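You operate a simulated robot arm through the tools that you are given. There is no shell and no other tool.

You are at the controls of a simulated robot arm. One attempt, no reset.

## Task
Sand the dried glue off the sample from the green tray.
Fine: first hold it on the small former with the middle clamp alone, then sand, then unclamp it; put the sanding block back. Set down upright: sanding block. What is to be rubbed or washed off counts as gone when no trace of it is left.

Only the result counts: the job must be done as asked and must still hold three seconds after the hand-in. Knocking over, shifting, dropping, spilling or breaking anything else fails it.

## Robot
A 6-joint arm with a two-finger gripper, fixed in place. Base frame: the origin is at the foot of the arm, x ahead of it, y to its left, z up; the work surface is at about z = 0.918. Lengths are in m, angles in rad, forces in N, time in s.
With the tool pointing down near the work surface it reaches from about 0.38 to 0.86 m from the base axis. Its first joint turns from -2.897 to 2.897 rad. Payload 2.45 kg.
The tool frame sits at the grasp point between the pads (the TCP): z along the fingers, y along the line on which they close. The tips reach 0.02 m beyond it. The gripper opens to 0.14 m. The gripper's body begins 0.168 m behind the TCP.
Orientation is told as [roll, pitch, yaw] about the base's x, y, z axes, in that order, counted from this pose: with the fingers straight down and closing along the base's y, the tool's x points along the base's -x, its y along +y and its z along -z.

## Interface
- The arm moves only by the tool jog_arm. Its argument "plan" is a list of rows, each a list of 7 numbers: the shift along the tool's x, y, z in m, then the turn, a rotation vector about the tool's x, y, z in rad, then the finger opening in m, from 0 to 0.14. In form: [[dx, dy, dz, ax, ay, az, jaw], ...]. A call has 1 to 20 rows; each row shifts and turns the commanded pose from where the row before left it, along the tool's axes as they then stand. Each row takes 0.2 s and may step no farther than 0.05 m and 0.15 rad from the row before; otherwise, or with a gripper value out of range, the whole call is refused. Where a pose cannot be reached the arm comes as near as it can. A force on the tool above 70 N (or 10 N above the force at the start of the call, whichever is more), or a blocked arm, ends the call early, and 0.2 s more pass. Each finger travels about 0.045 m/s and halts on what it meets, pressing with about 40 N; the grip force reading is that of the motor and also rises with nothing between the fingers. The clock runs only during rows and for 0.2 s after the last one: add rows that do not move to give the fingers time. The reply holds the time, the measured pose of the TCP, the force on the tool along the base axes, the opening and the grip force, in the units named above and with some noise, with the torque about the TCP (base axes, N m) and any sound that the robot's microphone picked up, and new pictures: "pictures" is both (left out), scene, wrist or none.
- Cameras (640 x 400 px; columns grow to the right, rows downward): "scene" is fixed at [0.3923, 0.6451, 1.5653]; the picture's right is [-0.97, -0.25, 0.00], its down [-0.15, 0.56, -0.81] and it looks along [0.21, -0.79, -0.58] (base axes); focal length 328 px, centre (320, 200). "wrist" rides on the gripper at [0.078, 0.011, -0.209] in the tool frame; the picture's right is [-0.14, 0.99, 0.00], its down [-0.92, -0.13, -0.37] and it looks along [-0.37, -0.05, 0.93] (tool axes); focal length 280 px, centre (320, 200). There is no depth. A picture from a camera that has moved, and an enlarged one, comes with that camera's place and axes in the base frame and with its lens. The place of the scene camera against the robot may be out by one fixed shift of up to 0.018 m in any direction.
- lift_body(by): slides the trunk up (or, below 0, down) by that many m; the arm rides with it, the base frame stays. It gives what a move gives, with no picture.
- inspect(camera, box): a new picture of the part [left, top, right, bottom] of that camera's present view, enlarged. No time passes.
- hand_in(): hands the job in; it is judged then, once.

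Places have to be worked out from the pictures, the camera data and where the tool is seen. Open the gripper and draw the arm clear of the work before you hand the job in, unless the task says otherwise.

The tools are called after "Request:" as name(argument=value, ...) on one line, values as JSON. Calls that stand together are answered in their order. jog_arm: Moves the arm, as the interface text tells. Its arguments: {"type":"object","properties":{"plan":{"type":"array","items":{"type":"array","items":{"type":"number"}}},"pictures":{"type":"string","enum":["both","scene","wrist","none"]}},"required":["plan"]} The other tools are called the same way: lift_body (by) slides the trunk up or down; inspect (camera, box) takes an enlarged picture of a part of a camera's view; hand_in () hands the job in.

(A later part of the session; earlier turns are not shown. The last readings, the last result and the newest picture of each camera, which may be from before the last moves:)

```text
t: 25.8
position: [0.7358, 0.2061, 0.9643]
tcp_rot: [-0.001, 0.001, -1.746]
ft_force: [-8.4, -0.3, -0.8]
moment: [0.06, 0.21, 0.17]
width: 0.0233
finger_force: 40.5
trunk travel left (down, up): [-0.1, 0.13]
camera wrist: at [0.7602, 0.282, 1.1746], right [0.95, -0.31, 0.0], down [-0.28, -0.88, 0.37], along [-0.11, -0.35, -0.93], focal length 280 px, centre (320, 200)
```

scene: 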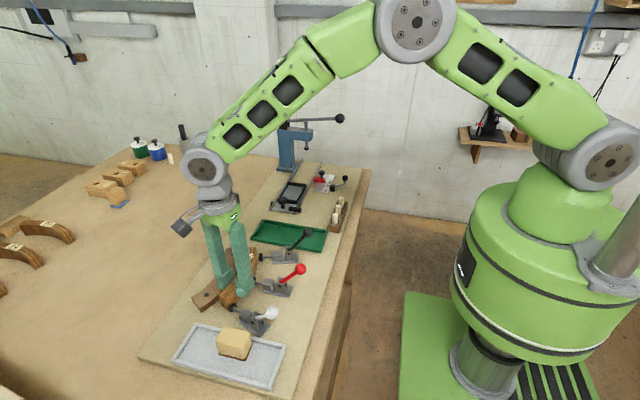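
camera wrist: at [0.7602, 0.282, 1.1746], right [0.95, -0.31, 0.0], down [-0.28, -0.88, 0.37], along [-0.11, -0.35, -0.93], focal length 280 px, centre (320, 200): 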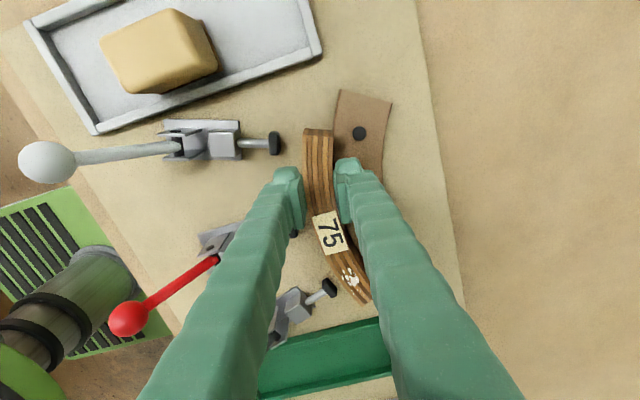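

The sample contacts the former at x = 0.7358 with 8 N. I lower it the last millimetre, release and rise.

Request:
jog_arm(plan=[[0, 0, 0.0015, 0, 0, 0, 0.01], [0, 0, 0, 0, 0, 0, 0.034], [0, 0, 0, 0, 0, 0, 0.034], [0, 0, 0, 0, 0, 0, 0.034], [0, 0, -0.01, 0, 0, 0, 0.034], [0, 0, -0.03, 0, 0, 0, 0.034], [0, 0, -0.04, 0, 0, 0, 0.034], [0, 0, -0.04, 0, 0, 0, 0.034], [0, 0, -0.02, 0, 0, 0, 0.034], [0, 0, 0, 0, 0, 0, 0.034]], pictures="both")

Request:
inspect(camera="wrist", box=[220, 60, 420, 300])

Request:
inspect(camera="scene", box=[180, 230, 330, 330])

```text
t: 28.0
position: [0.7357, 0.207, 1.1032]
tcp_rot: [0.0, 0.0, -1.744]
ft_force: [0.2, 0.6, 0.0]
moment: [0.0, -0.01, 0.0]
width: 0.0341
finger_force: 0.1
trunk travel left (down, up): [-0.1, 0.13]
camera wrist: at [0.7594, 0.283, 1.3128], right [0.95, -0.31, 0.0], down [-0.29, -0.88, 0.37], along [-0.11, -0.35, -0.93], focal length 280 px, centre (320, 200)
```

scene: 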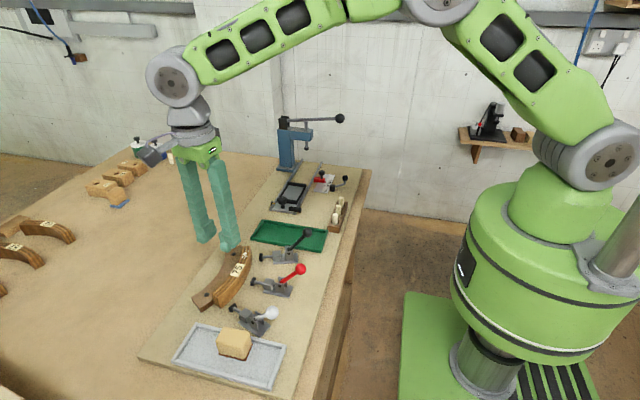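
wrist: 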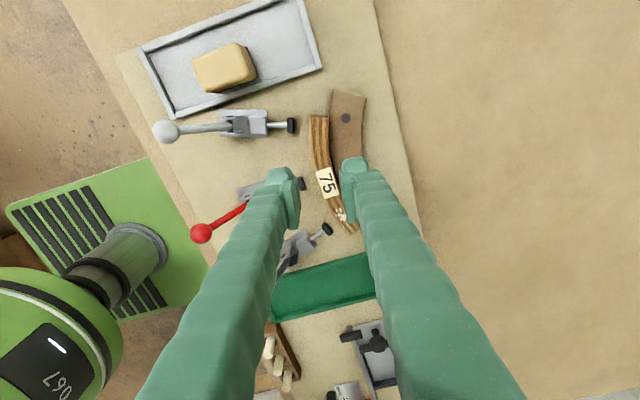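

```text
1.67 times, centred on (320, 180) of wrist
camera zoom: at [0.7594, 0.283, 1.3128], right [0.95, -0.31, 0.0], down [-0.29, -0.88, 0.37], along [-0.11, -0.35, -0.93], focal length 467 px, centre (320, 233)
```

zoom: 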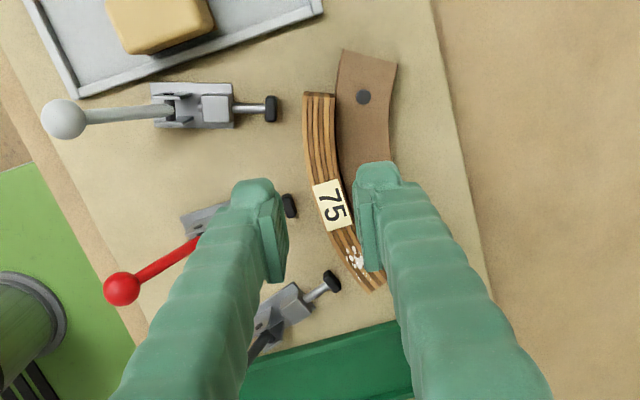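

```text
4.00 times, centred on (255, 280) of scene
camera zoom: at [0.3923, 0.6451, 1.5653], right [-0.97, -0.25, 0.0], down [-0.15, 0.56, -0.81], along [0.21, -0.79, -0.58], focal length 1312 px, centre (580, -120)
```

zoom: 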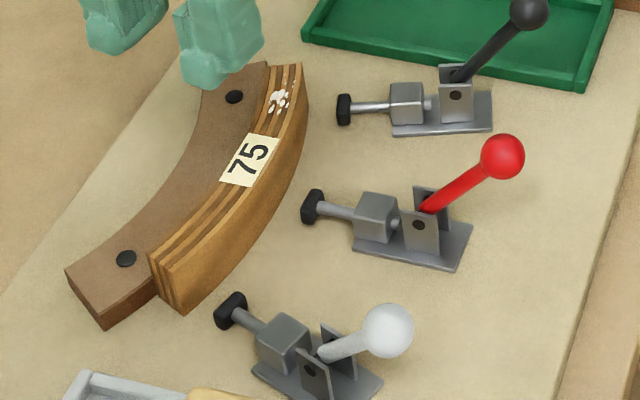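

The sample sits snugly on the former. The red ball triangulates to about (0.570, 0.1705, 1.010) with its pivot near (0.629, 0.169, 0.94). I move above the ball and turn back to yaw 0 so the fingers straddle it along y.

Request:
jog_arm(plan=[[-0.0162, -0.0392, 0, 0, 0, 0, 0.06], [-0.0162, -0.0392, 0, 0, 0, 0, 0.06], [-0.0162, -0.0392, 0, 0, 0, 0, 0.06], [-0.0162, -0.0392, 0, 0, 0, 0, 0.06], [0, 0, 0, 0, 0, -0.1455, 0.06], [0, 0, 0, 0, 0, -0.1455, 0.06], [0, 0, 0, 0, 0, -0.1455, 0.06], [0, 0, 0, 0, 0, -0.1455, 0.06], [0, 0, 0, 0, 0, -0.1455, 0.06], [0, 0, 0, 0, 0, -0.1455, 0.06], [0, 0, 0, 0, 0, -0.1455, 0.06], [0, 0, 0, 0, 0, -0.1455, 0.06], [0, 0, 0, 0, 0, -0.1455, 0.06], [0, 0, 0, 0, 0, -0.1455, 0.06], [0, 0, 0, 0, 0, -0.1455, 0.06], [0, 0, 0, 0, 0, -0.1455, 0.06], [0, 0, 0, 0, 0, 0, 0.06]], pictures="both")

Request:
inspect(camera="wrist", box=[220, 80, 420, 300])

Request:
inspect(camera="scene", box=[180, 230, 330, 330])

```text
t: 31.6
position: [0.5704, 0.1697, 1.1044]
tcp_rot: [-0.002, 0.001, 0.004]
ft_force: [-1.1, 1.2, -0.3]
moment: [0.0, 0.0, 0.0]
width: 0.06
finger_force: 0.0
trunk travel left (down, up): [-0.1, 0.13]
camera wrist: at [0.492, 0.1807, 1.3133], right [0.13, 0.99, 0.0], down [0.92, -0.12, 0.37], along [0.37, -0.05, -0.93], focal length 280 px, centre (320, 200)
```

scene: 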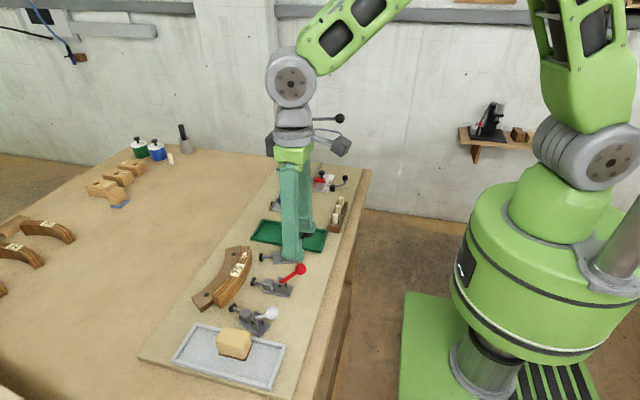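
wrist: 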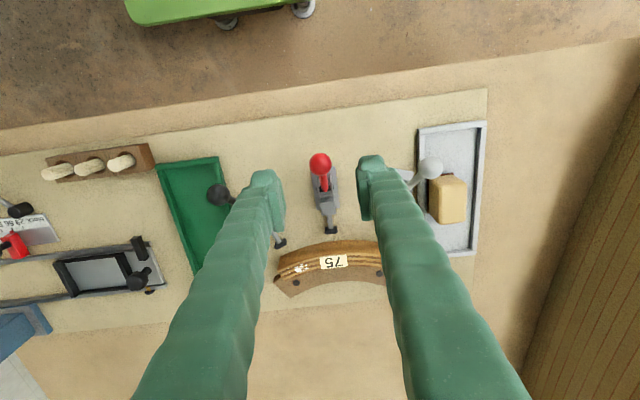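

```text
1.82 times, centred on (320, 190) of wrist
camera zoom: at [0.492, 0.1807, 1.3133], right [0.13, 0.99, 0.0], down [0.92, -0.12, 0.37], along [0.37, -0.05, -0.93], focal length 510 px, centre (320, 218)
```

zoom: 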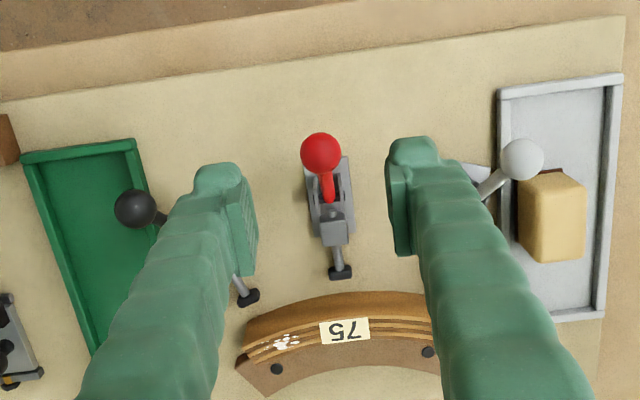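

```text
4.00 times, centred on (255, 280) of scene
camera zoom: at [0.3923, 0.6451, 1.5653], right [-0.97, -0.25, 0.0], down [-0.15, 0.56, -0.81], along [0.21, -0.79, -0.58], focal length 1312 px, centre (580, -120)
```

zoom: 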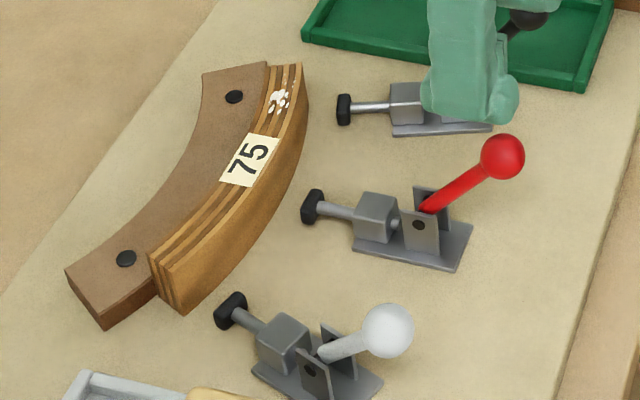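

The ball lies straight under the TCP. I descend to its height and close on it.

Request:
jog_arm(plan=[[0, 0, 0.04, 0, 0, 0, 0.06], [0, 0, 0.035, 0, 0, 0, 0.06], [0, 0, 0.0175, 0, 0, 0, 0.06], [0, 0, 0, 0, 0, 0, 0.03], [0, 0, 0, 0, 0, 0, 0.01], [0, 0, 0, 0, 0, 0, 0.01], [0, 0, 0, 0, 0, 0, 0.01]], pictures="both")

Request:
inspect(camera="scene", box=[230, 230, 330, 310])

Request:
inspect(camera="wrist", box=[250, 120, 400, 300])

```text
t: 33.2
position: [0.5718, 0.1703, 1.0116]
tcp_rot: [0.001, 0.0, 0.002]
ft_force: [2.6, -3.3, -3.1]
moment: [-0.02, 0.08, -0.01]
width: 0.0231
finger_force: 38.5
trunk travel left (down, up): [-0.1, 0.13]
camera wrist: at [0.4927, 0.1813, 1.2215], right [0.14, 0.99, 0.0], down [0.92, -0.13, 0.37], along [0.36, -0.05, -0.93], focal length 280 px, centre (320, 200)
```

scene: 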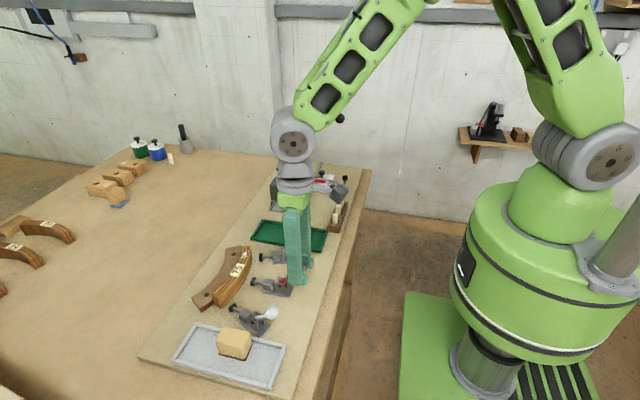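
wrist: 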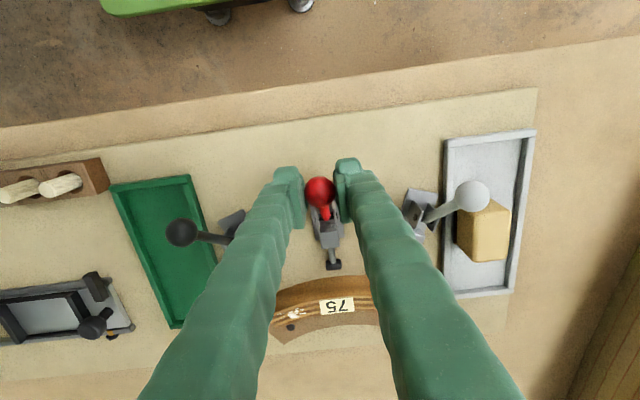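

```text
5.00 times, centred on (280, 270) of scene
camera zoom: at [0.3923, 0.6451, 1.5653], right [-0.97, -0.25, 0.0], down [-0.15, 0.56, -0.81], along [0.21, -0.79, -0.58], focal length 1640 px, centre (520, -150)
```

zoom: 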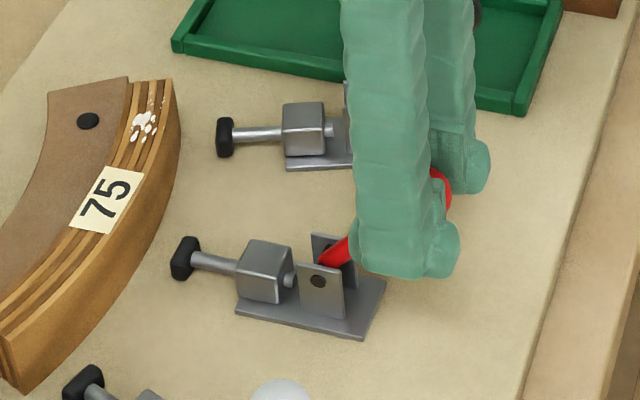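

```text
2.22 times, centred on (325, 210) of wrist
camera zoom: at [0.4927, 0.1813, 1.2215], right [0.14, 0.99, 0.0], down [0.92, -0.13, 0.37], along [0.36, -0.05, -0.93], focal length 623 px, centre (309, 178)
```

zoom: 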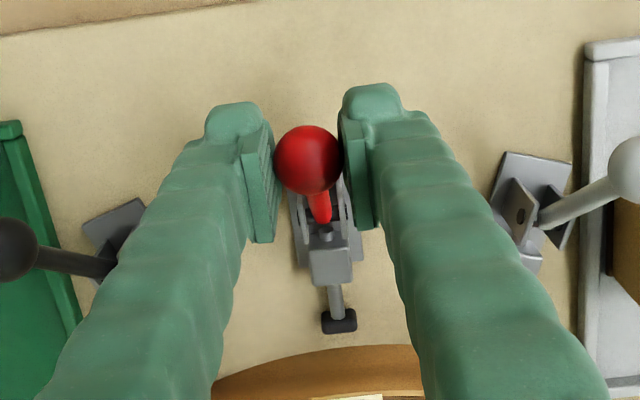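

The ball is held. I start swinging the handle forward and up along its arc in small steps, watching forces and the plunger.

Request:
jog_arm(plan=[[-0.007, 0, -0.006, 0, 0, 0, 0.01], [-0.0065, 0, -0.0055, 0, 0, 0, 0.01], [0, 0, 0, 0, 0, 0, 0.01]], pictures="scene")

Request:
inspect(camera="scene", box=[230, 230, 330, 310])

```text
t: 34.0
position: [0.5852, 0.1703, 1.0226]
tcp_rot: [-0.002, 0.002, 0.004]
ft_force: [-2.9, 0.9, -30.2]
moment: [-0.02, 1.29, 0.0]
width: 0.0234
finger_force: 44.4
trunk travel left (down, up): [-0.1, 0.13]
```

scene: 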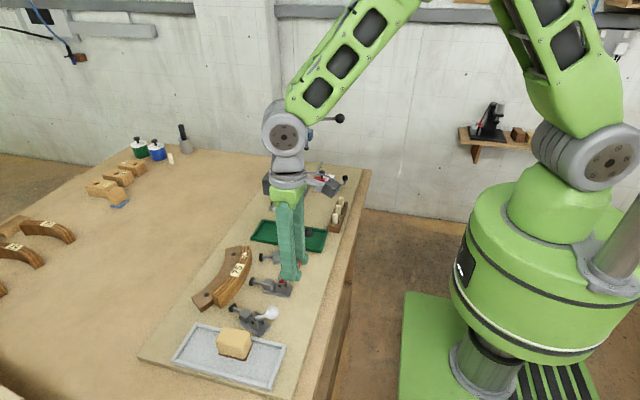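

```text
5.00 times, centred on (280, 270) of scene
camera zoom: at [0.3923, 0.6451, 1.5653], right [-0.97, -0.25, 0.0], down [-0.15, 0.56, -0.81], along [0.21, -0.79, -0.58], focal length 1640 px, centre (520, -150)
```

zoom: 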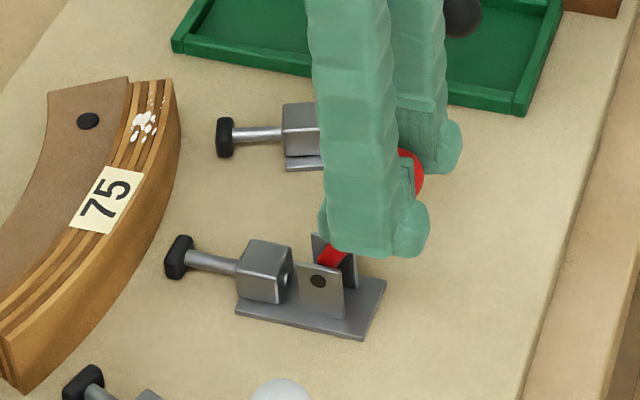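

Forward motion extends the plunger, so the direction is right. The downward pull says the true arc is flatter than mine, so I continue forward without rising.

Request:
jog_arm(plan=[[-0.006, 0, 0.002, 0, 0, 0, 0.01], [-0.006, 0, 0, 0, 0, 0, 0.01], [0, 0, 0, 0, 0, 0, 0.01]], pictures="none")

Request:
inspect(camera="scene", box=[230, 230, 330, 310])

Request:
inspect(camera="wrist", box=[250, 120, 400, 300])

```text
t: 34.8
position: [0.5973, 0.1695, 1.0237]
tcp_rot: [0.003, -0.002, 0.002]
ft_force: [-8.9, -0.6, 5.7]
moment: [0.01, 0.57, 0.0]
width: 0.022
finger_force: 45.2
trunk travel left (down, up): [-0.1, 0.13]
```

```text
5.00 times, centred on (280, 270) of scene
camera zoom: at [0.3923, 0.6451, 1.5653], right [-0.97, -0.25, 0.0], down [-0.15, 0.56, -0.81], along [0.21, -0.79, -0.58], focal length 1640 px, centre (520, -150)
```

zoom: 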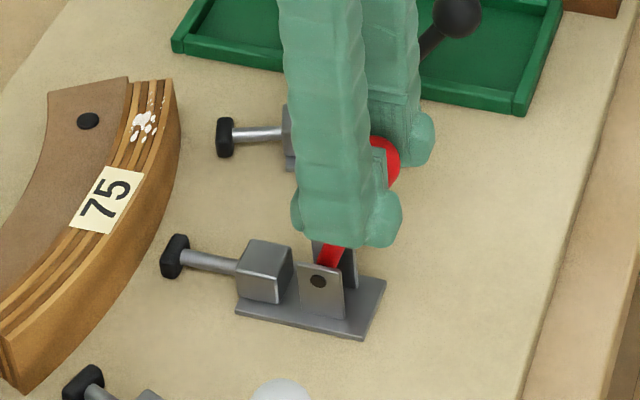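

```text
2.22 times, centred on (325, 210) of wrist
camera zoom: at [0.518, 0.1811, 1.2329], right [0.14, 0.99, 0.0], down [0.92, -0.13, 0.37], along [0.37, -0.05, -0.93], focal length 623 px, centre (309, 178)
```

zoom: 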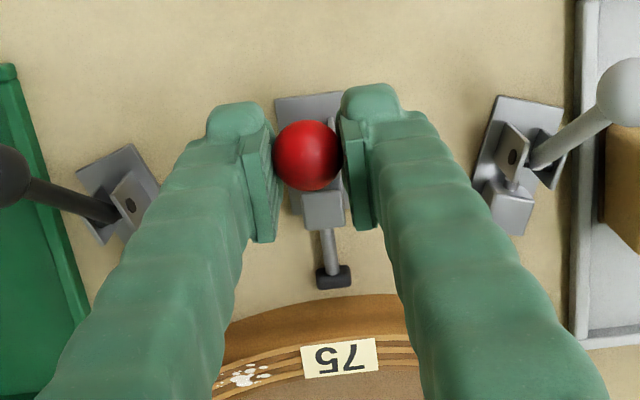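

Forces are low and the handle is near upright, with the plunger extending. I continue forward, nearly level at the top of the arc.

Request:
jog_arm(plan=[[-0.006, 0, -0.0015, 0, 0, 0, 0.01], [-0.006, 0, -0.0005, 0, 0, 0, 0.01], [-0.006, 0, 0, 0, 0, 0, 0.01], [0, 0, 0, 0, 0, 0, 0.01]], pictures="none")

Request:
inspect(camera="scene", box=[230, 230, 330, 310])

Request:
inspect(camera="wrist", box=[250, 120, 400, 300])

```text
t: 35.8
position: [0.6128, 0.1695, 1.0239]
tcp_rot: [-0.001, -0.002, 0.001]
ft_force: [-15.8, 4.6, 10.2]
moment: [-0.03, 1.15, -0.03]
width: 0.0209
finger_force: 45.2
trunk travel left (down, up): [-0.1, 0.13]
```

```text
5.00 times, centred on (280, 270) of scene
camera zoom: at [0.3923, 0.6451, 1.5653], right [-0.97, -0.25, 0.0], down [-0.15, 0.56, -0.81], along [0.21, -0.79, -0.58], focal length 1640 px, centre (520, -150)
```

zoom: 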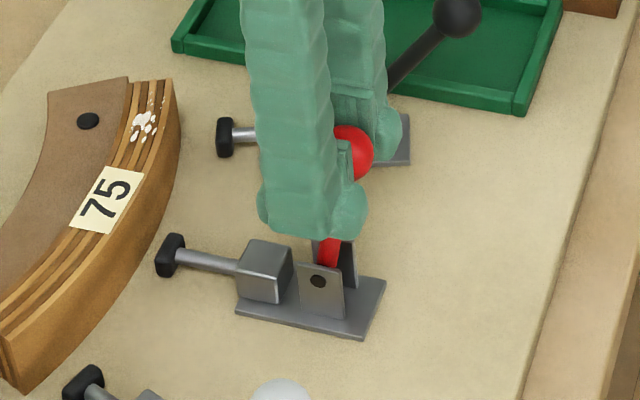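

```text
2.22 times, centred on (325, 210) of wrist
camera zoom: at [0.5343, 0.1813, 1.2329], right [0.14, 0.99, 0.0], down [0.92, -0.13, 0.37], along [0.37, -0.05, -0.93], focal length 623 px, centre (309, 178)
```

zoom: 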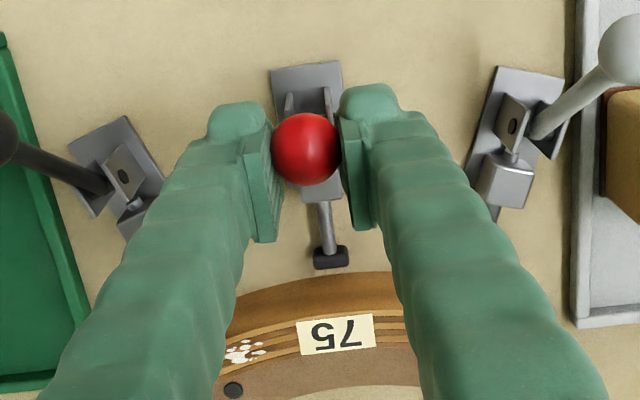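

The ball is lagging about 5 mm behind the grip centre. I open slightly to see whether the handle stays put, then re-centre on it.

Request:
jog_arm(plan=[[0, 0, 0, 0, 0, 0, 0.04], [0, 0, 0, 0, 0, 0, 0.04], [0, 0, 0, 0, 0, 0, 0.04]], pictures="both")

Request:
inspect(camera="scene", box=[230, 230, 330, 310])

Request:
inspect(camera="wrist", box=[250, 120, 400, 300])

```text
t: 36.6
position: [0.6151, 0.1691, 1.0242]
tcp_rot: [0.001, -0.002, 0.003]
ft_force: [0.1, -0.1, -0.4]
moment: [0.0, -0.01, 0.0]
width: 0.04
finger_force: 0.1
trunk travel left (down, up): [-0.1, 0.13]
camera wrist: at [0.536, 0.1808, 1.2319], right [0.14, 0.99, 0.0], down [0.92, -0.13, 0.37], along [0.37, -0.05, -0.93], focal length 280 px, centre (320, 200)
```

scene: 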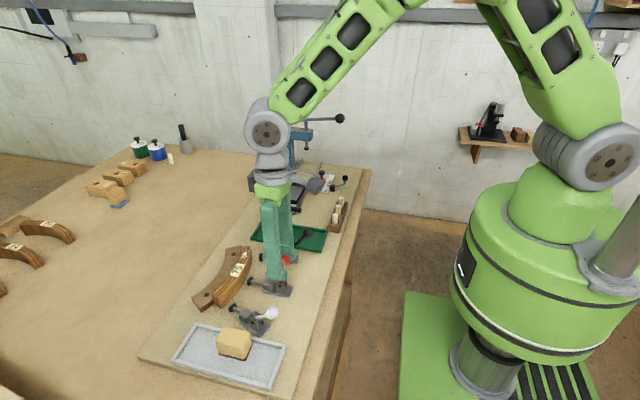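
wrist: 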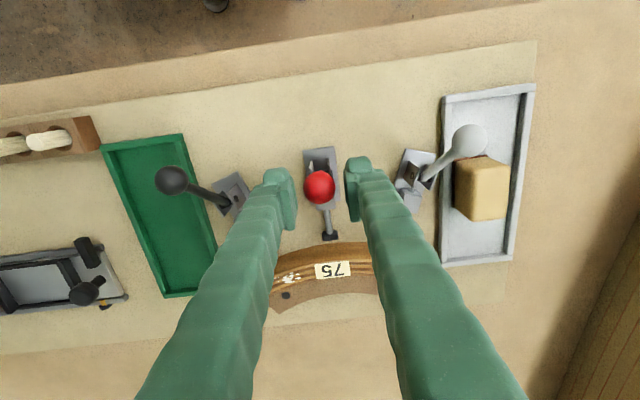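

```text
5.00 times, centred on (280, 270) of scene
camera zoom: at [0.3923, 0.6451, 1.5653], right [-0.97, -0.25, 0.0], down [-0.15, 0.56, -0.81], along [0.21, -0.79, -0.58], focal length 1640 px, centre (520, -150)
```

zoom: 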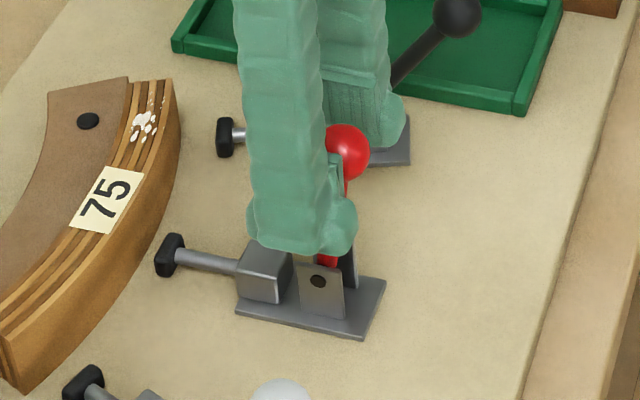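

```text
2.22 times, centred on (325, 210) of wrist
camera zoom: at [0.536, 0.1808, 1.2319], right [0.14, 0.99, 0.0], down [0.92, -0.13, 0.37], along [0.37, -0.05, -0.93], focal length 623 px, centre (309, 178)
```

zoom: 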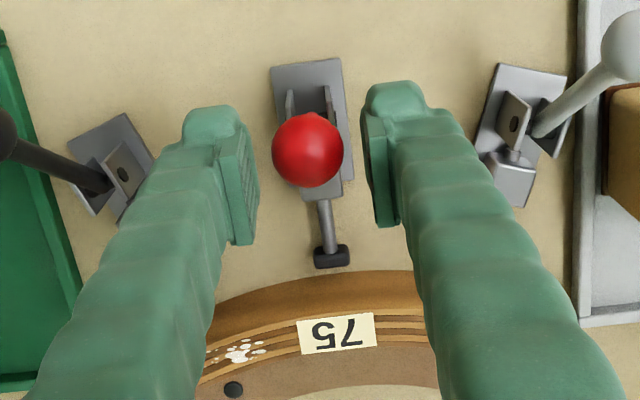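

The handle stays put nearly upright, with the ball now at about (0.605, 0.171, 1.032). Pushing from behind with closed fingers is sturdier, so I rise, move behind the ball and lower.

Request:
jog_arm(plan=[[0, 0, -0.03, 0, 0, 0, 0.04], [0, 0, -0.03, 0, 0, 0, 0.03], [0.025, 0.001, 0, 0, 0, 0, 0.01], [0.03, 0, 0, 0, 0, 0, 0.0], [0, 0, 0.03, 0, 0, 0, 0.0], [0, 0, 0.031, 0, 0, 0, 0.0], [0, 0, 0, 0, 0, 0, 0.0]], pictures="both")

Request:
inspect(camera="scene", box=[230, 230, 330, 310])

Request:
inspect(camera="wrist", box=[250, 120, 400, 300])

```text
t: 38.2
position: [0.5592, 0.1697, 1.0231]
tcp_rot: [0.0, -0.001, 0.001]
ft_force: [0.2, 0.0, 0.0]
moment: [-0.01, -0.02, 0.02]
width: 0.0003
finger_force: 29.0
trunk travel left (down, up): [-0.1, 0.13]
camera wrist: at [0.4809, 0.1811, 1.2325], right [0.14, 0.99, 0.0], down [0.92, -0.13, 0.37], along [0.37, -0.05, -0.93], focal length 280 px, centre (320, 200)
```

scene: 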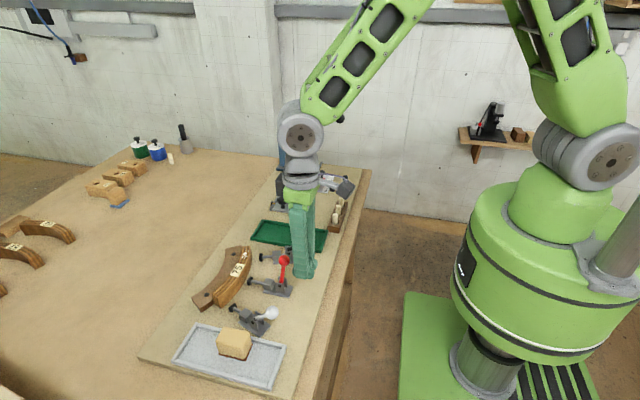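
wrist: 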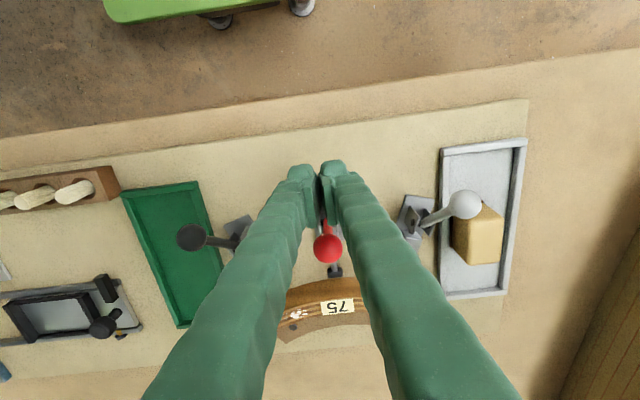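

```text
5.00 times, centred on (280, 270) of scene
camera zoom: at [0.3923, 0.6451, 1.5653], right [-0.97, -0.25, 0.0], down [-0.15, 0.56, -0.81], along [0.21, -0.79, -0.58], focal length 1640 px, centre (520, -150)
```

zoom: 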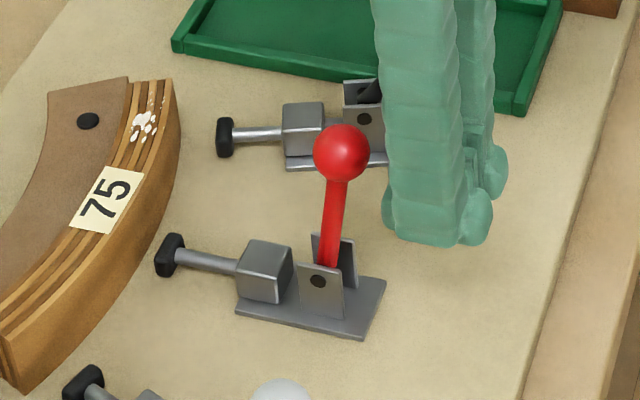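

```text
2.22 times, centred on (325, 210) of wrist
camera zoom: at [0.4809, 0.1811, 1.2325], right [0.14, 0.99, 0.0], down [0.92, -0.13, 0.37], along [0.37, -0.05, -0.93], focal length 623 px, centre (309, 178)
```

zoom: 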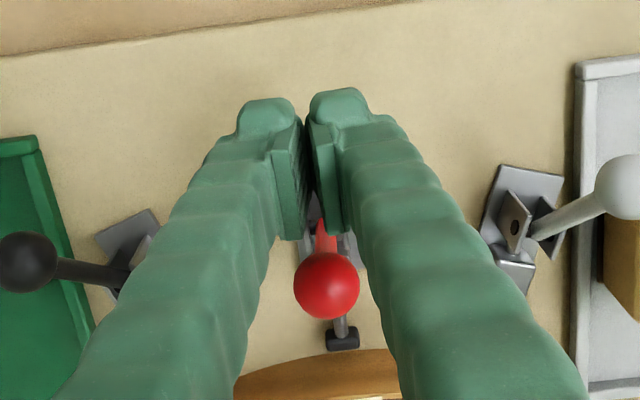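

The closed fingers are behind the ball at the right height. I push forward in small steps.

Request:
jog_arm(plan=[[-0.01, 0, 0, 0, 0, 0, 0.0], [-0.01, 0, 0, 0, 0, 0, 0.0], [-0.007, 0, 0, 0, 0, 0, 0.0], [-0.007, 0, 0, 0, 0, 0, 0.0], [0, 0, 0, 0, 0, 0, 0.0]], pictures="none")

Request:
inspect(camera="scene", box=[230, 230, 330, 310])

```text
t: 39.4
position: [0.5927, 0.1712, 1.0222]
tcp_rot: [0.0, 0.0, 0.001]
ft_force: [-0.4, -0.9, -0.2]
moment: [-0.01, -0.01, 0.0]
width: 0.0
finger_force: 29.5
trunk travel left (down, up): [-0.1, 0.13]
```

```text
5.00 times, centred on (280, 270) of scene
camera zoom: at [0.3923, 0.6451, 1.5653], right [-0.97, -0.25, 0.0], down [-0.15, 0.56, -0.81], along [0.21, -0.79, -0.58], focal length 1640 px, centre (520, -150)
```

zoom: 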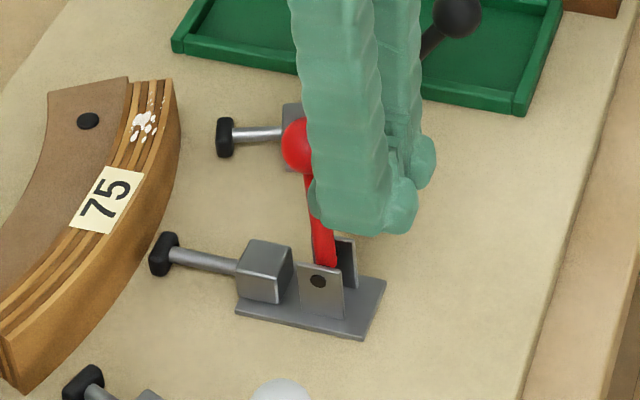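

The handle is past vertical at almost no force and the plunger keeps extending. I continue.

Request:
jog_arm(plan=[[-0.006, 0, 0, 0, 0, 0, 0.0], [-0.006, 0, 0, 0, 0, 0, 0.0], [-0.006, 0, 0.002, 0, 0, 0, 0.0], [0, 0, 0, 0, 0, 0, 0.0]], pictures="none")

Request:
inspect(camera="scene", box=[230, 230, 330, 310])

```text
t: 40.4
position: [0.6107, 0.171, 1.0221]
tcp_rot: [0.0, 0.0, 0.0]
ft_force: [-0.3, 0.3, 0.5]
moment: [-0.02, 0.03, -0.02]
width: 0.0
finger_force: 29.6
trunk travel left (down, up): [-0.1, 0.13]
```

```text
5.00 times, centred on (280, 270) of scene
camera zoom: at [0.3923, 0.6451, 1.5653], right [-0.97, -0.25, 0.0], down [-0.15, 0.56, -0.81], along [0.21, -0.79, -0.58], focal length 1640 px, centre (520, -150)
```

zoom: 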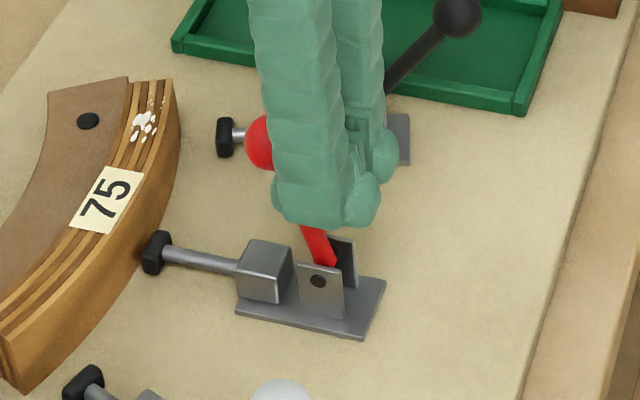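

The plunger head is nearly at the sample, so I continue forward and slightly down with closer checks.

Request:
jog_arm(plan=[[-0.006, 0, 0.003, 0, 0, 0, 0.0], [-0.006, 0, 0.003, 0, 0, 0, 0.0], [0, 0, 0, 0, 0, 0, 0.0]], pictures="none")

Request:
inspect(camera="scene", box=[230, 230, 330, 310])

Request:
jog_arm(plan=[[-0.005, 0, 0.003, 0, 0, 0, 0.0], [0, 0, 0, 0, 0, 0, 0.0]], pictures="none")

Request:
inspect(camera="scene", box=[230, 230, 330, 310])

```text
t: 41.2
position: [0.6234, 0.1712, 1.0144]
tcp_rot: [0.001, 0.0, 0.002]
ft_force: [-0.5, 0.5, 0.0]
moment: [0.0, 0.02, 0.0]
width: 0.0
finger_force: 29.0
trunk travel left (down, up): [-0.1, 0.13]
```

```text
5.00 times, centred on (280, 270) of scene
camera zoom: at [0.3923, 0.6451, 1.5653], right [-0.97, -0.25, 0.0], down [-0.15, 0.56, -0.81], along [0.21, -0.79, -0.58], focal length 1640 px, centre (520, -150)
```

zoom: 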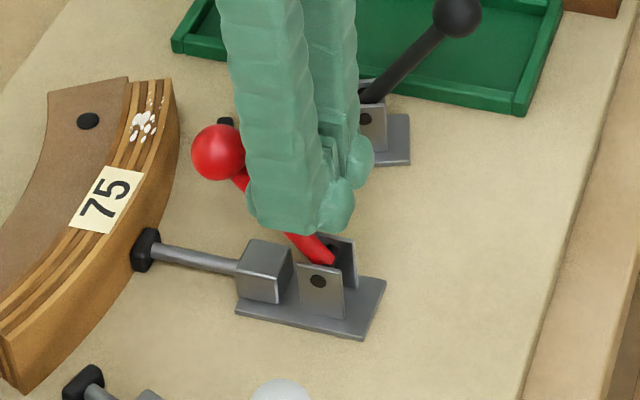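

```text
t: 41.8
position: [0.629, 0.1686, 1.0107]
tcp_rot: [0.001, 0.0, 0.003]
ft_force: [-0.2, -0.7, 1.0]
moment: [-0.02, -0.01, 0.02]
width: 0.0003
finger_force: 29.9
trunk travel left (down, up): [-0.1, 0.13]
```

```text
5.00 times, centred on (280, 270) of scene
camera zoom: at [0.3923, 0.6451, 1.5653], right [-0.97, -0.25, 0.0], down [-0.15, 0.56, -0.81], along [0.21, -0.79, -0.58], focal length 1640 px, centre (520, -150)
```

zoom: 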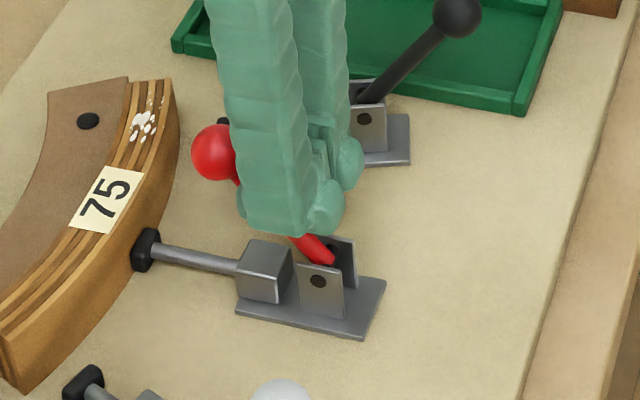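

The handle snapped ahead to a forward position and the plunger head appears to be against the sample. I push a little more to confirm it is seated.

Request:
jog_arm(plan=[[-0.004, 0, 0.002, 0, 0, 0, 0.0], [0, 0, 0, 0, 0, 0, 0.0]], pictures="none")

Request:
jog_arm(plan=[[-0.003, 0, 0.002, 0, 0, 0, 0.0], [0, 0, 0, 0, 0, 0, 0.0]], pictures="none")

Request:
jog_arm(plan=[[-0.003, 0, 0.001, 0, 0, 0, 0.0], [0, 0, 0, 0, 0, 0, 0.0]], pictures="both")

Request:
inspect(camera="scene", box=[230, 230, 330, 310])

Request:
inspect(camera="wrist", box=[250, 120, 400, 300])

```text
t: 42.4
position: [0.6331, 0.1705, 1.0093]
tcp_rot: [0.001, 0.002, 0.0]
ft_force: [-0.3, 0.5, 0.2]
moment: [0.0, -0.01, 0.0]
width: 0.0
finger_force: 29.2
trunk travel left (down, up): [-0.1, 0.13]
```

```text
t: 43.0
position: [0.6354, 0.1703, 1.008]
tcp_rot: [0.0, -0.001, 0.001]
ft_force: [-3.6, -3.1, 3.1]
moment: [0.0, 0.02, -0.07]
width: 0.0001
finger_force: 29.4
trunk travel left (down, up): [-0.1, 0.13]
```

```text
t: 43.6
position: [0.6358, 0.1696, 1.0073]
tcp_rot: [0.0, 0.003, 0.002]
ft_force: [-16.1, -2.6, 7.7]
moment: [-0.04, 0.22, -0.07]
width: 0.0061
finger_force: 29.3
trunk travel left (down, up): [-0.1, 0.13]
camera wrist: at [0.5581, 0.1815, 1.2162], right [0.14, 0.99, 0.0], down [0.92, -0.13, 0.37], along [0.36, -0.05, -0.93], focal length 280 px, centre (320, 200)
```

scene: 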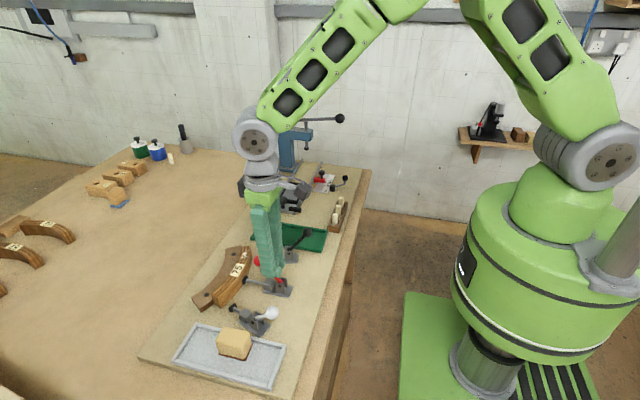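
wrist: 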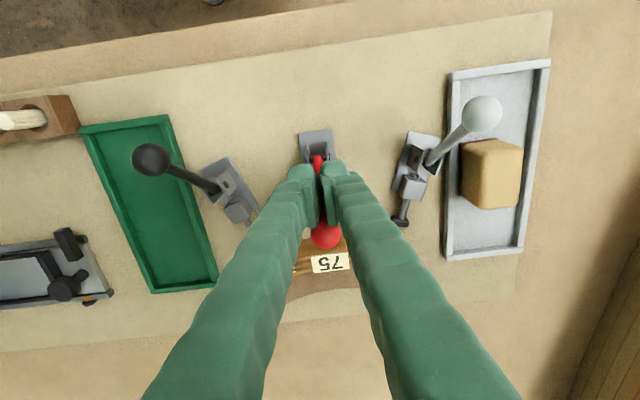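

```text
5.00 times, centred on (280, 270) of scene
camera zoom: at [0.3923, 0.6451, 1.5653], right [-0.97, -0.25, 0.0], down [-0.15, 0.56, -0.81], along [0.21, -0.79, -0.58], focal length 1640 px, centre (520, -150)
```

zoom: 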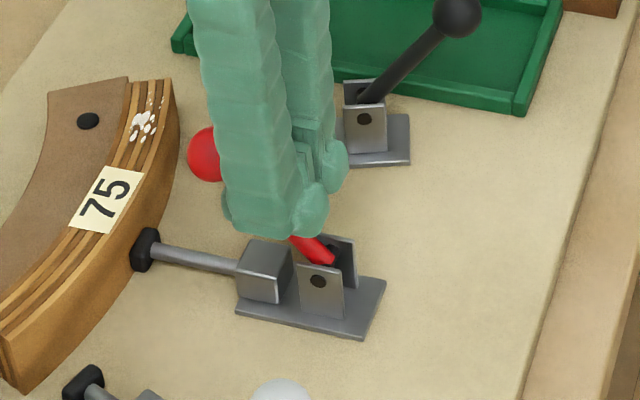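

```text
2.22 times, centred on (325, 210) of wrist
camera zoom: at [0.5581, 0.1815, 1.2162], right [0.14, 0.99, 0.0], down [0.92, -0.13, 0.37], along [0.36, -0.05, -0.93], focal length 623 px, centre (309, 178)
```

zoom: 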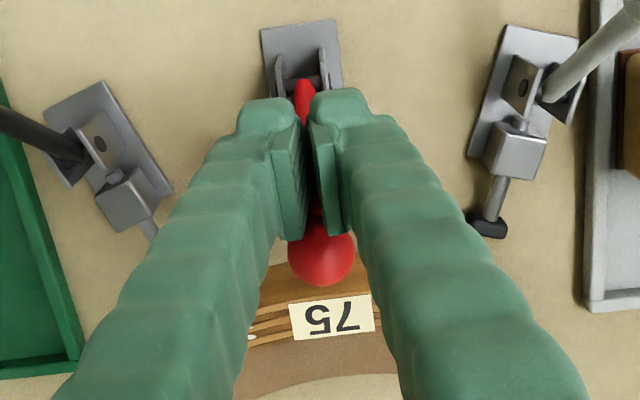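

There is firm resistance, so the handle is at its stop. I back off, rise and view the result.

Request:
jog_arm(plan=[[0.01, 0, -0.003, 0, 0, 0, 0.0], [0.015, 0, -0.01, 0, 0, 0, 0.0], [0.01, 0, -0.04, 0, 0, 0, 0.04], [0, 0, -0.04, 0, 0, 0, 0.08], [0, 0, -0.01, 0, 0, 0, 0.12], [0, 0, 0, 0, 0, 0, 0.12]], pictures="both")

Request:
inspect(camera="scene", box=[200, 230, 320, 310])

Request:
inspect(camera="wrist", box=[230, 120, 420, 300])

```text
t: 45.0
position: [0.605, 0.1709, 1.1109]
tcp_rot: [0.001, 0.002, 0.0]
ft_force: [0.4, 0.3, 0.3]
moment: [0.0, 0.0, 0.01]
width: 0.0853
finger_force: 0.1
trunk travel left (down, up): [-0.1, 0.13]
camera wrist: at [0.5266, 0.1834, 1.3192], right [0.14, 0.99, 0.0], down [0.92, -0.13, 0.37], along [0.37, -0.05, -0.93], focal length 280 px, centre (320, 200)
```

scene: 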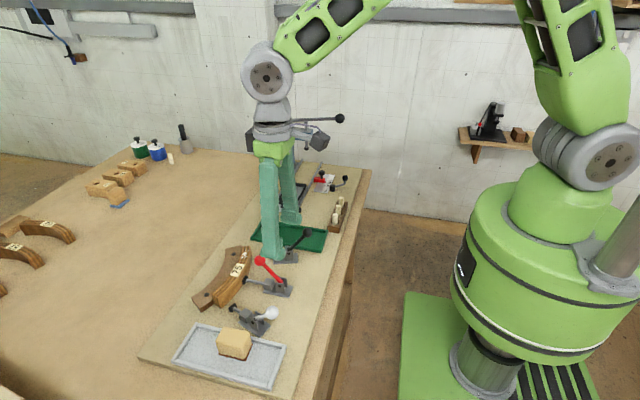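
wrist: 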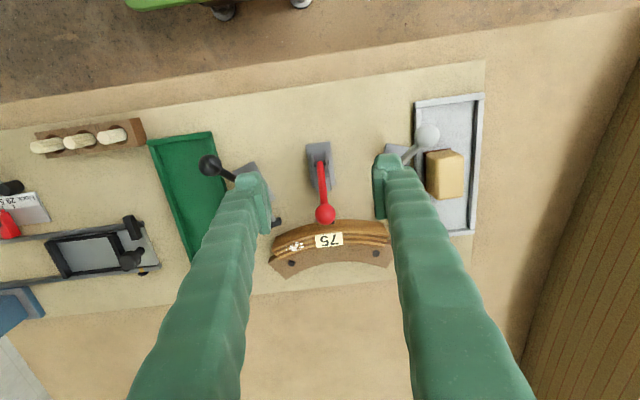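

```text
5.00 times, centred on (260, 270) of scene
camera zoom: at [0.3923, 0.6451, 1.5653], right [-0.97, -0.25, 0.0], down [-0.15, 0.56, -0.81], along [0.21, -0.79, -0.58], focal length 1640 px, centre (620, -150)
```

zoom: 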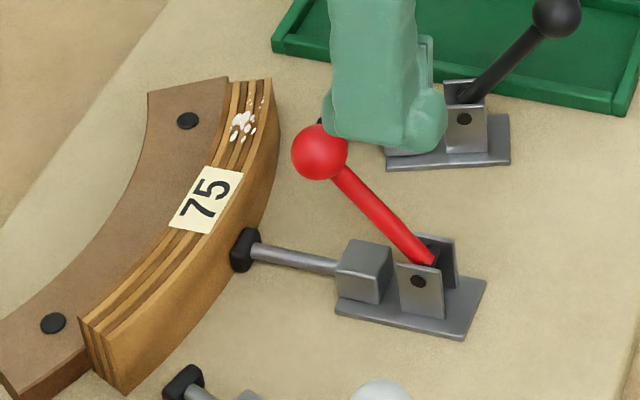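

```text
2.22 times, centred on (325, 210) of wrist
camera zoom: at [0.5266, 0.1834, 1.3192], right [0.14, 0.99, 0.0], down [0.92, -0.13, 0.37], along [0.37, -0.05, -0.93], focal length 623 px, centre (309, 178)
```

zoom: 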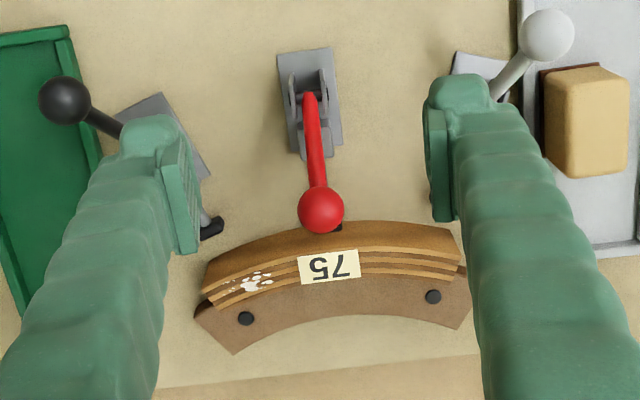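

The sample is clamped by the red clamp alone. The glue spans about y 0.097–0.130 at x≈0.74 on the sample's top. Next I move over the grey tray to look at the sanding block.

Request:
jog_arm(plan=[[0, 0.04, 0, 0, 0, 0, 0.14], [0, 0.04, 0, 0, 0, 0, 0.14], [0, 0.04, 0, 0, 0, 0, 0.14], [0, 0.04, 0, 0, 0, 0, 0.14], [0, 0, 0, 0, 0, 0, 0.14]], pictures="both")

Request:
inspect(camera="scene", box=[160, 290, 320, 400])

Request:
inspect(camera="wrist", box=[220, 80, 440, 300])

```text
t: 46.2
position: [0.6037, 0.3311, 1.1092]
tcp_rot: [-0.001, -0.003, 0.004]
ft_force: [-0.6, -0.1, -0.2]
moment: [0.01, 0.03, 0.0]
width: 0.1401
finger_force: 0.1
trunk travel left (down, up): [-0.1, 0.13]
camera wrist: at [0.5251, 0.3417, 1.3183], right [0.14, 0.99, 0.0], down [0.92, -0.13, 0.37], along [0.37, -0.05, -0.93], focal length 280 px, centre (320, 200)
```

scene: 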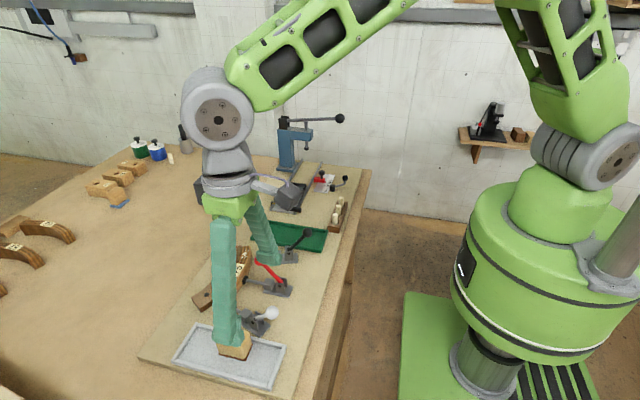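
wrist: 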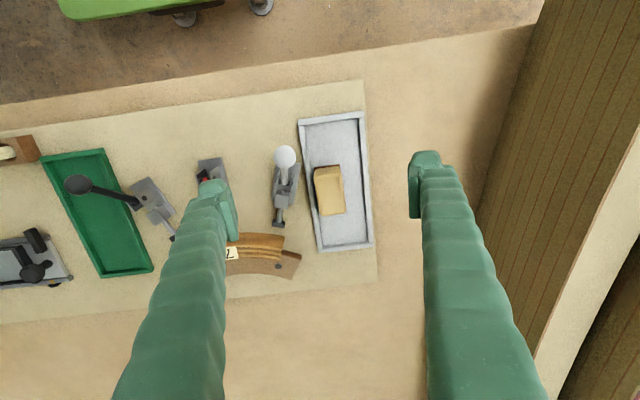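

```text
3.64 times, centred on (240, 345) of scene
camera zoom: at [0.3923, 0.6451, 1.5653], right [-0.97, -0.25, 0.0], down [-0.15, 0.56, -0.81], along [0.21, -0.79, -0.58], focal length 1192 px, centre (611, -327)
```

zoom: 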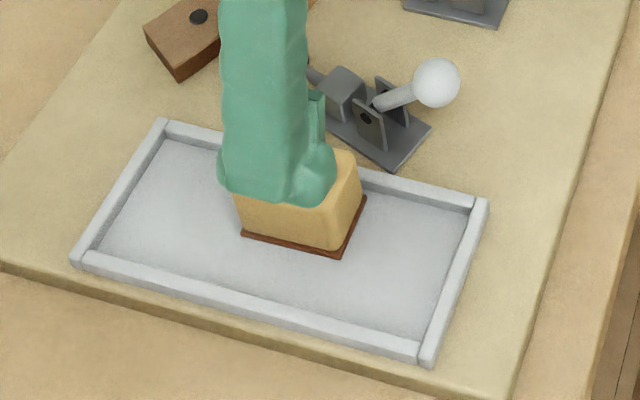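

```text
1.82 times, centred on (330, 190) of wrist
camera zoom: at [0.5251, 0.3417, 1.3183], right [0.14, 0.99, 0.0], down [0.92, -0.13, 0.37], along [0.37, -0.05, -0.93], focal length 510 px, centre (302, 218)
```

zoom: 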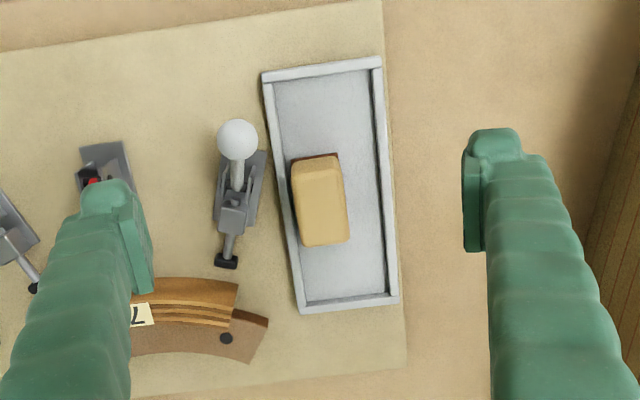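

The block is about 35 × 69 mm, with its top centre near (0.660, 0.337, 0.955), long side along x. I align above it with the jaw at 50 mm and lower partway to check.

Request:
jog_arm(plan=[[-0.028, 0.003, 0.02, 0, 0, 0.026, 0.11], [-0.028, 0.003, 0.02, 0, 0, 0, 0.08], [0, 0, 0.03, 0, 0, 0, 0.05], [0, 0, 0.03, 0, 0, 0, 0.05], [0, 0, 0, 0, 0, 0, 0.05], [0, 0, 0, 0, 0, 0, 0.05]], pictures="both")

Request:
inspect(camera="scene", box=[160, 290, 320, 400])

Request:
inspect(camera="wrist", box=[240, 110, 400, 280])

```text
t: 47.6
position: [0.6599, 0.3352, 1.0097]
tcp_rot: [0.0, 0.0, -0.024]
ft_force: [-0.6, 0.6, -0.7]
moment: [0.04, -0.03, 0.02]
width: 0.0499
finger_force: 0.0
trunk travel left (down, up): [-0.1, 0.13]
camera wrist: at [0.5814, 0.35, 1.2187], right [0.16, 0.99, 0.0], down [0.92, -0.15, 0.37], along [0.36, -0.06, -0.93], focal length 280 px, centre (320, 200)
```

scene: 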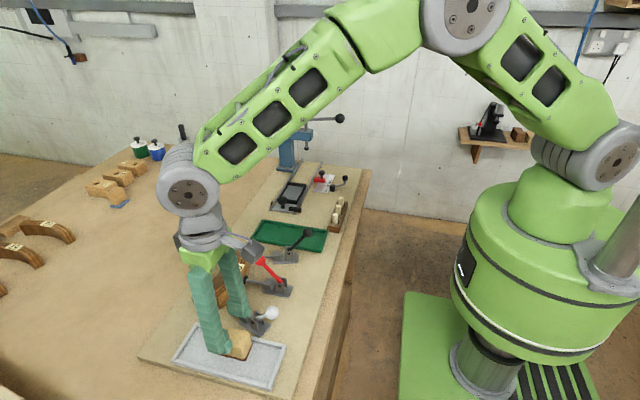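
wrist: 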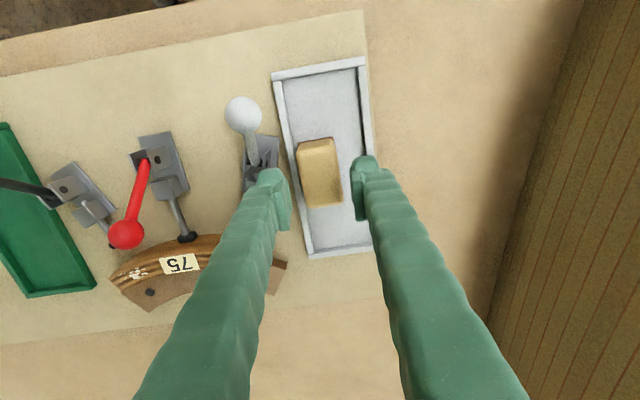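

```text
3.64 times, centred on (240, 345) of scene
camera zoom: at [0.3923, 0.6451, 1.5653], right [-0.97, -0.25, 0.0], down [-0.15, 0.56, -0.81], along [0.21, -0.79, -0.58], focal length 1192 px, centre (611, -327)
```

zoom: 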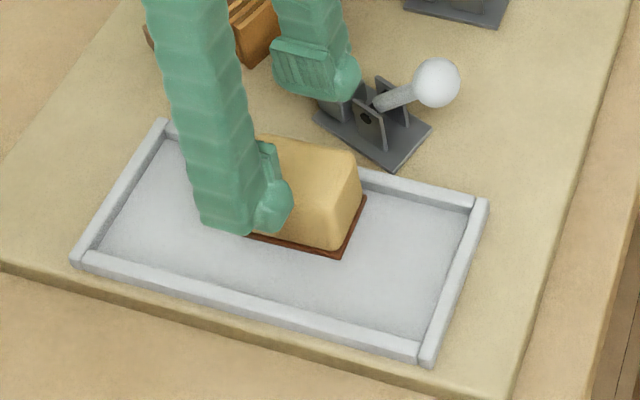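

```text
2.35 times, centred on (320, 195) of wrist
camera zoom: at [0.5814, 0.35, 1.2187], right [0.16, 0.99, 0.0], down [0.92, -0.15, 0.37], along [0.36, -0.06, -0.93], focal length 660 px, centre (320, 212)
```

zoom: 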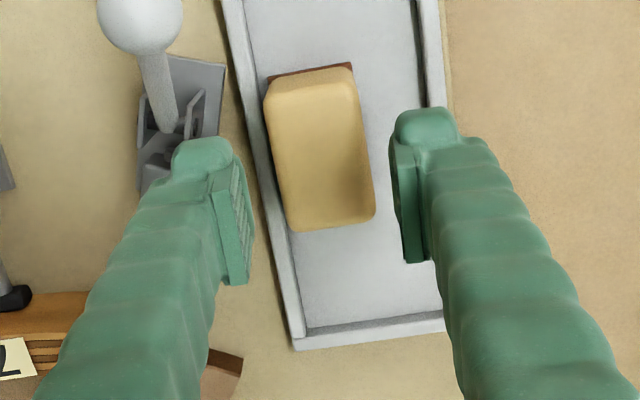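

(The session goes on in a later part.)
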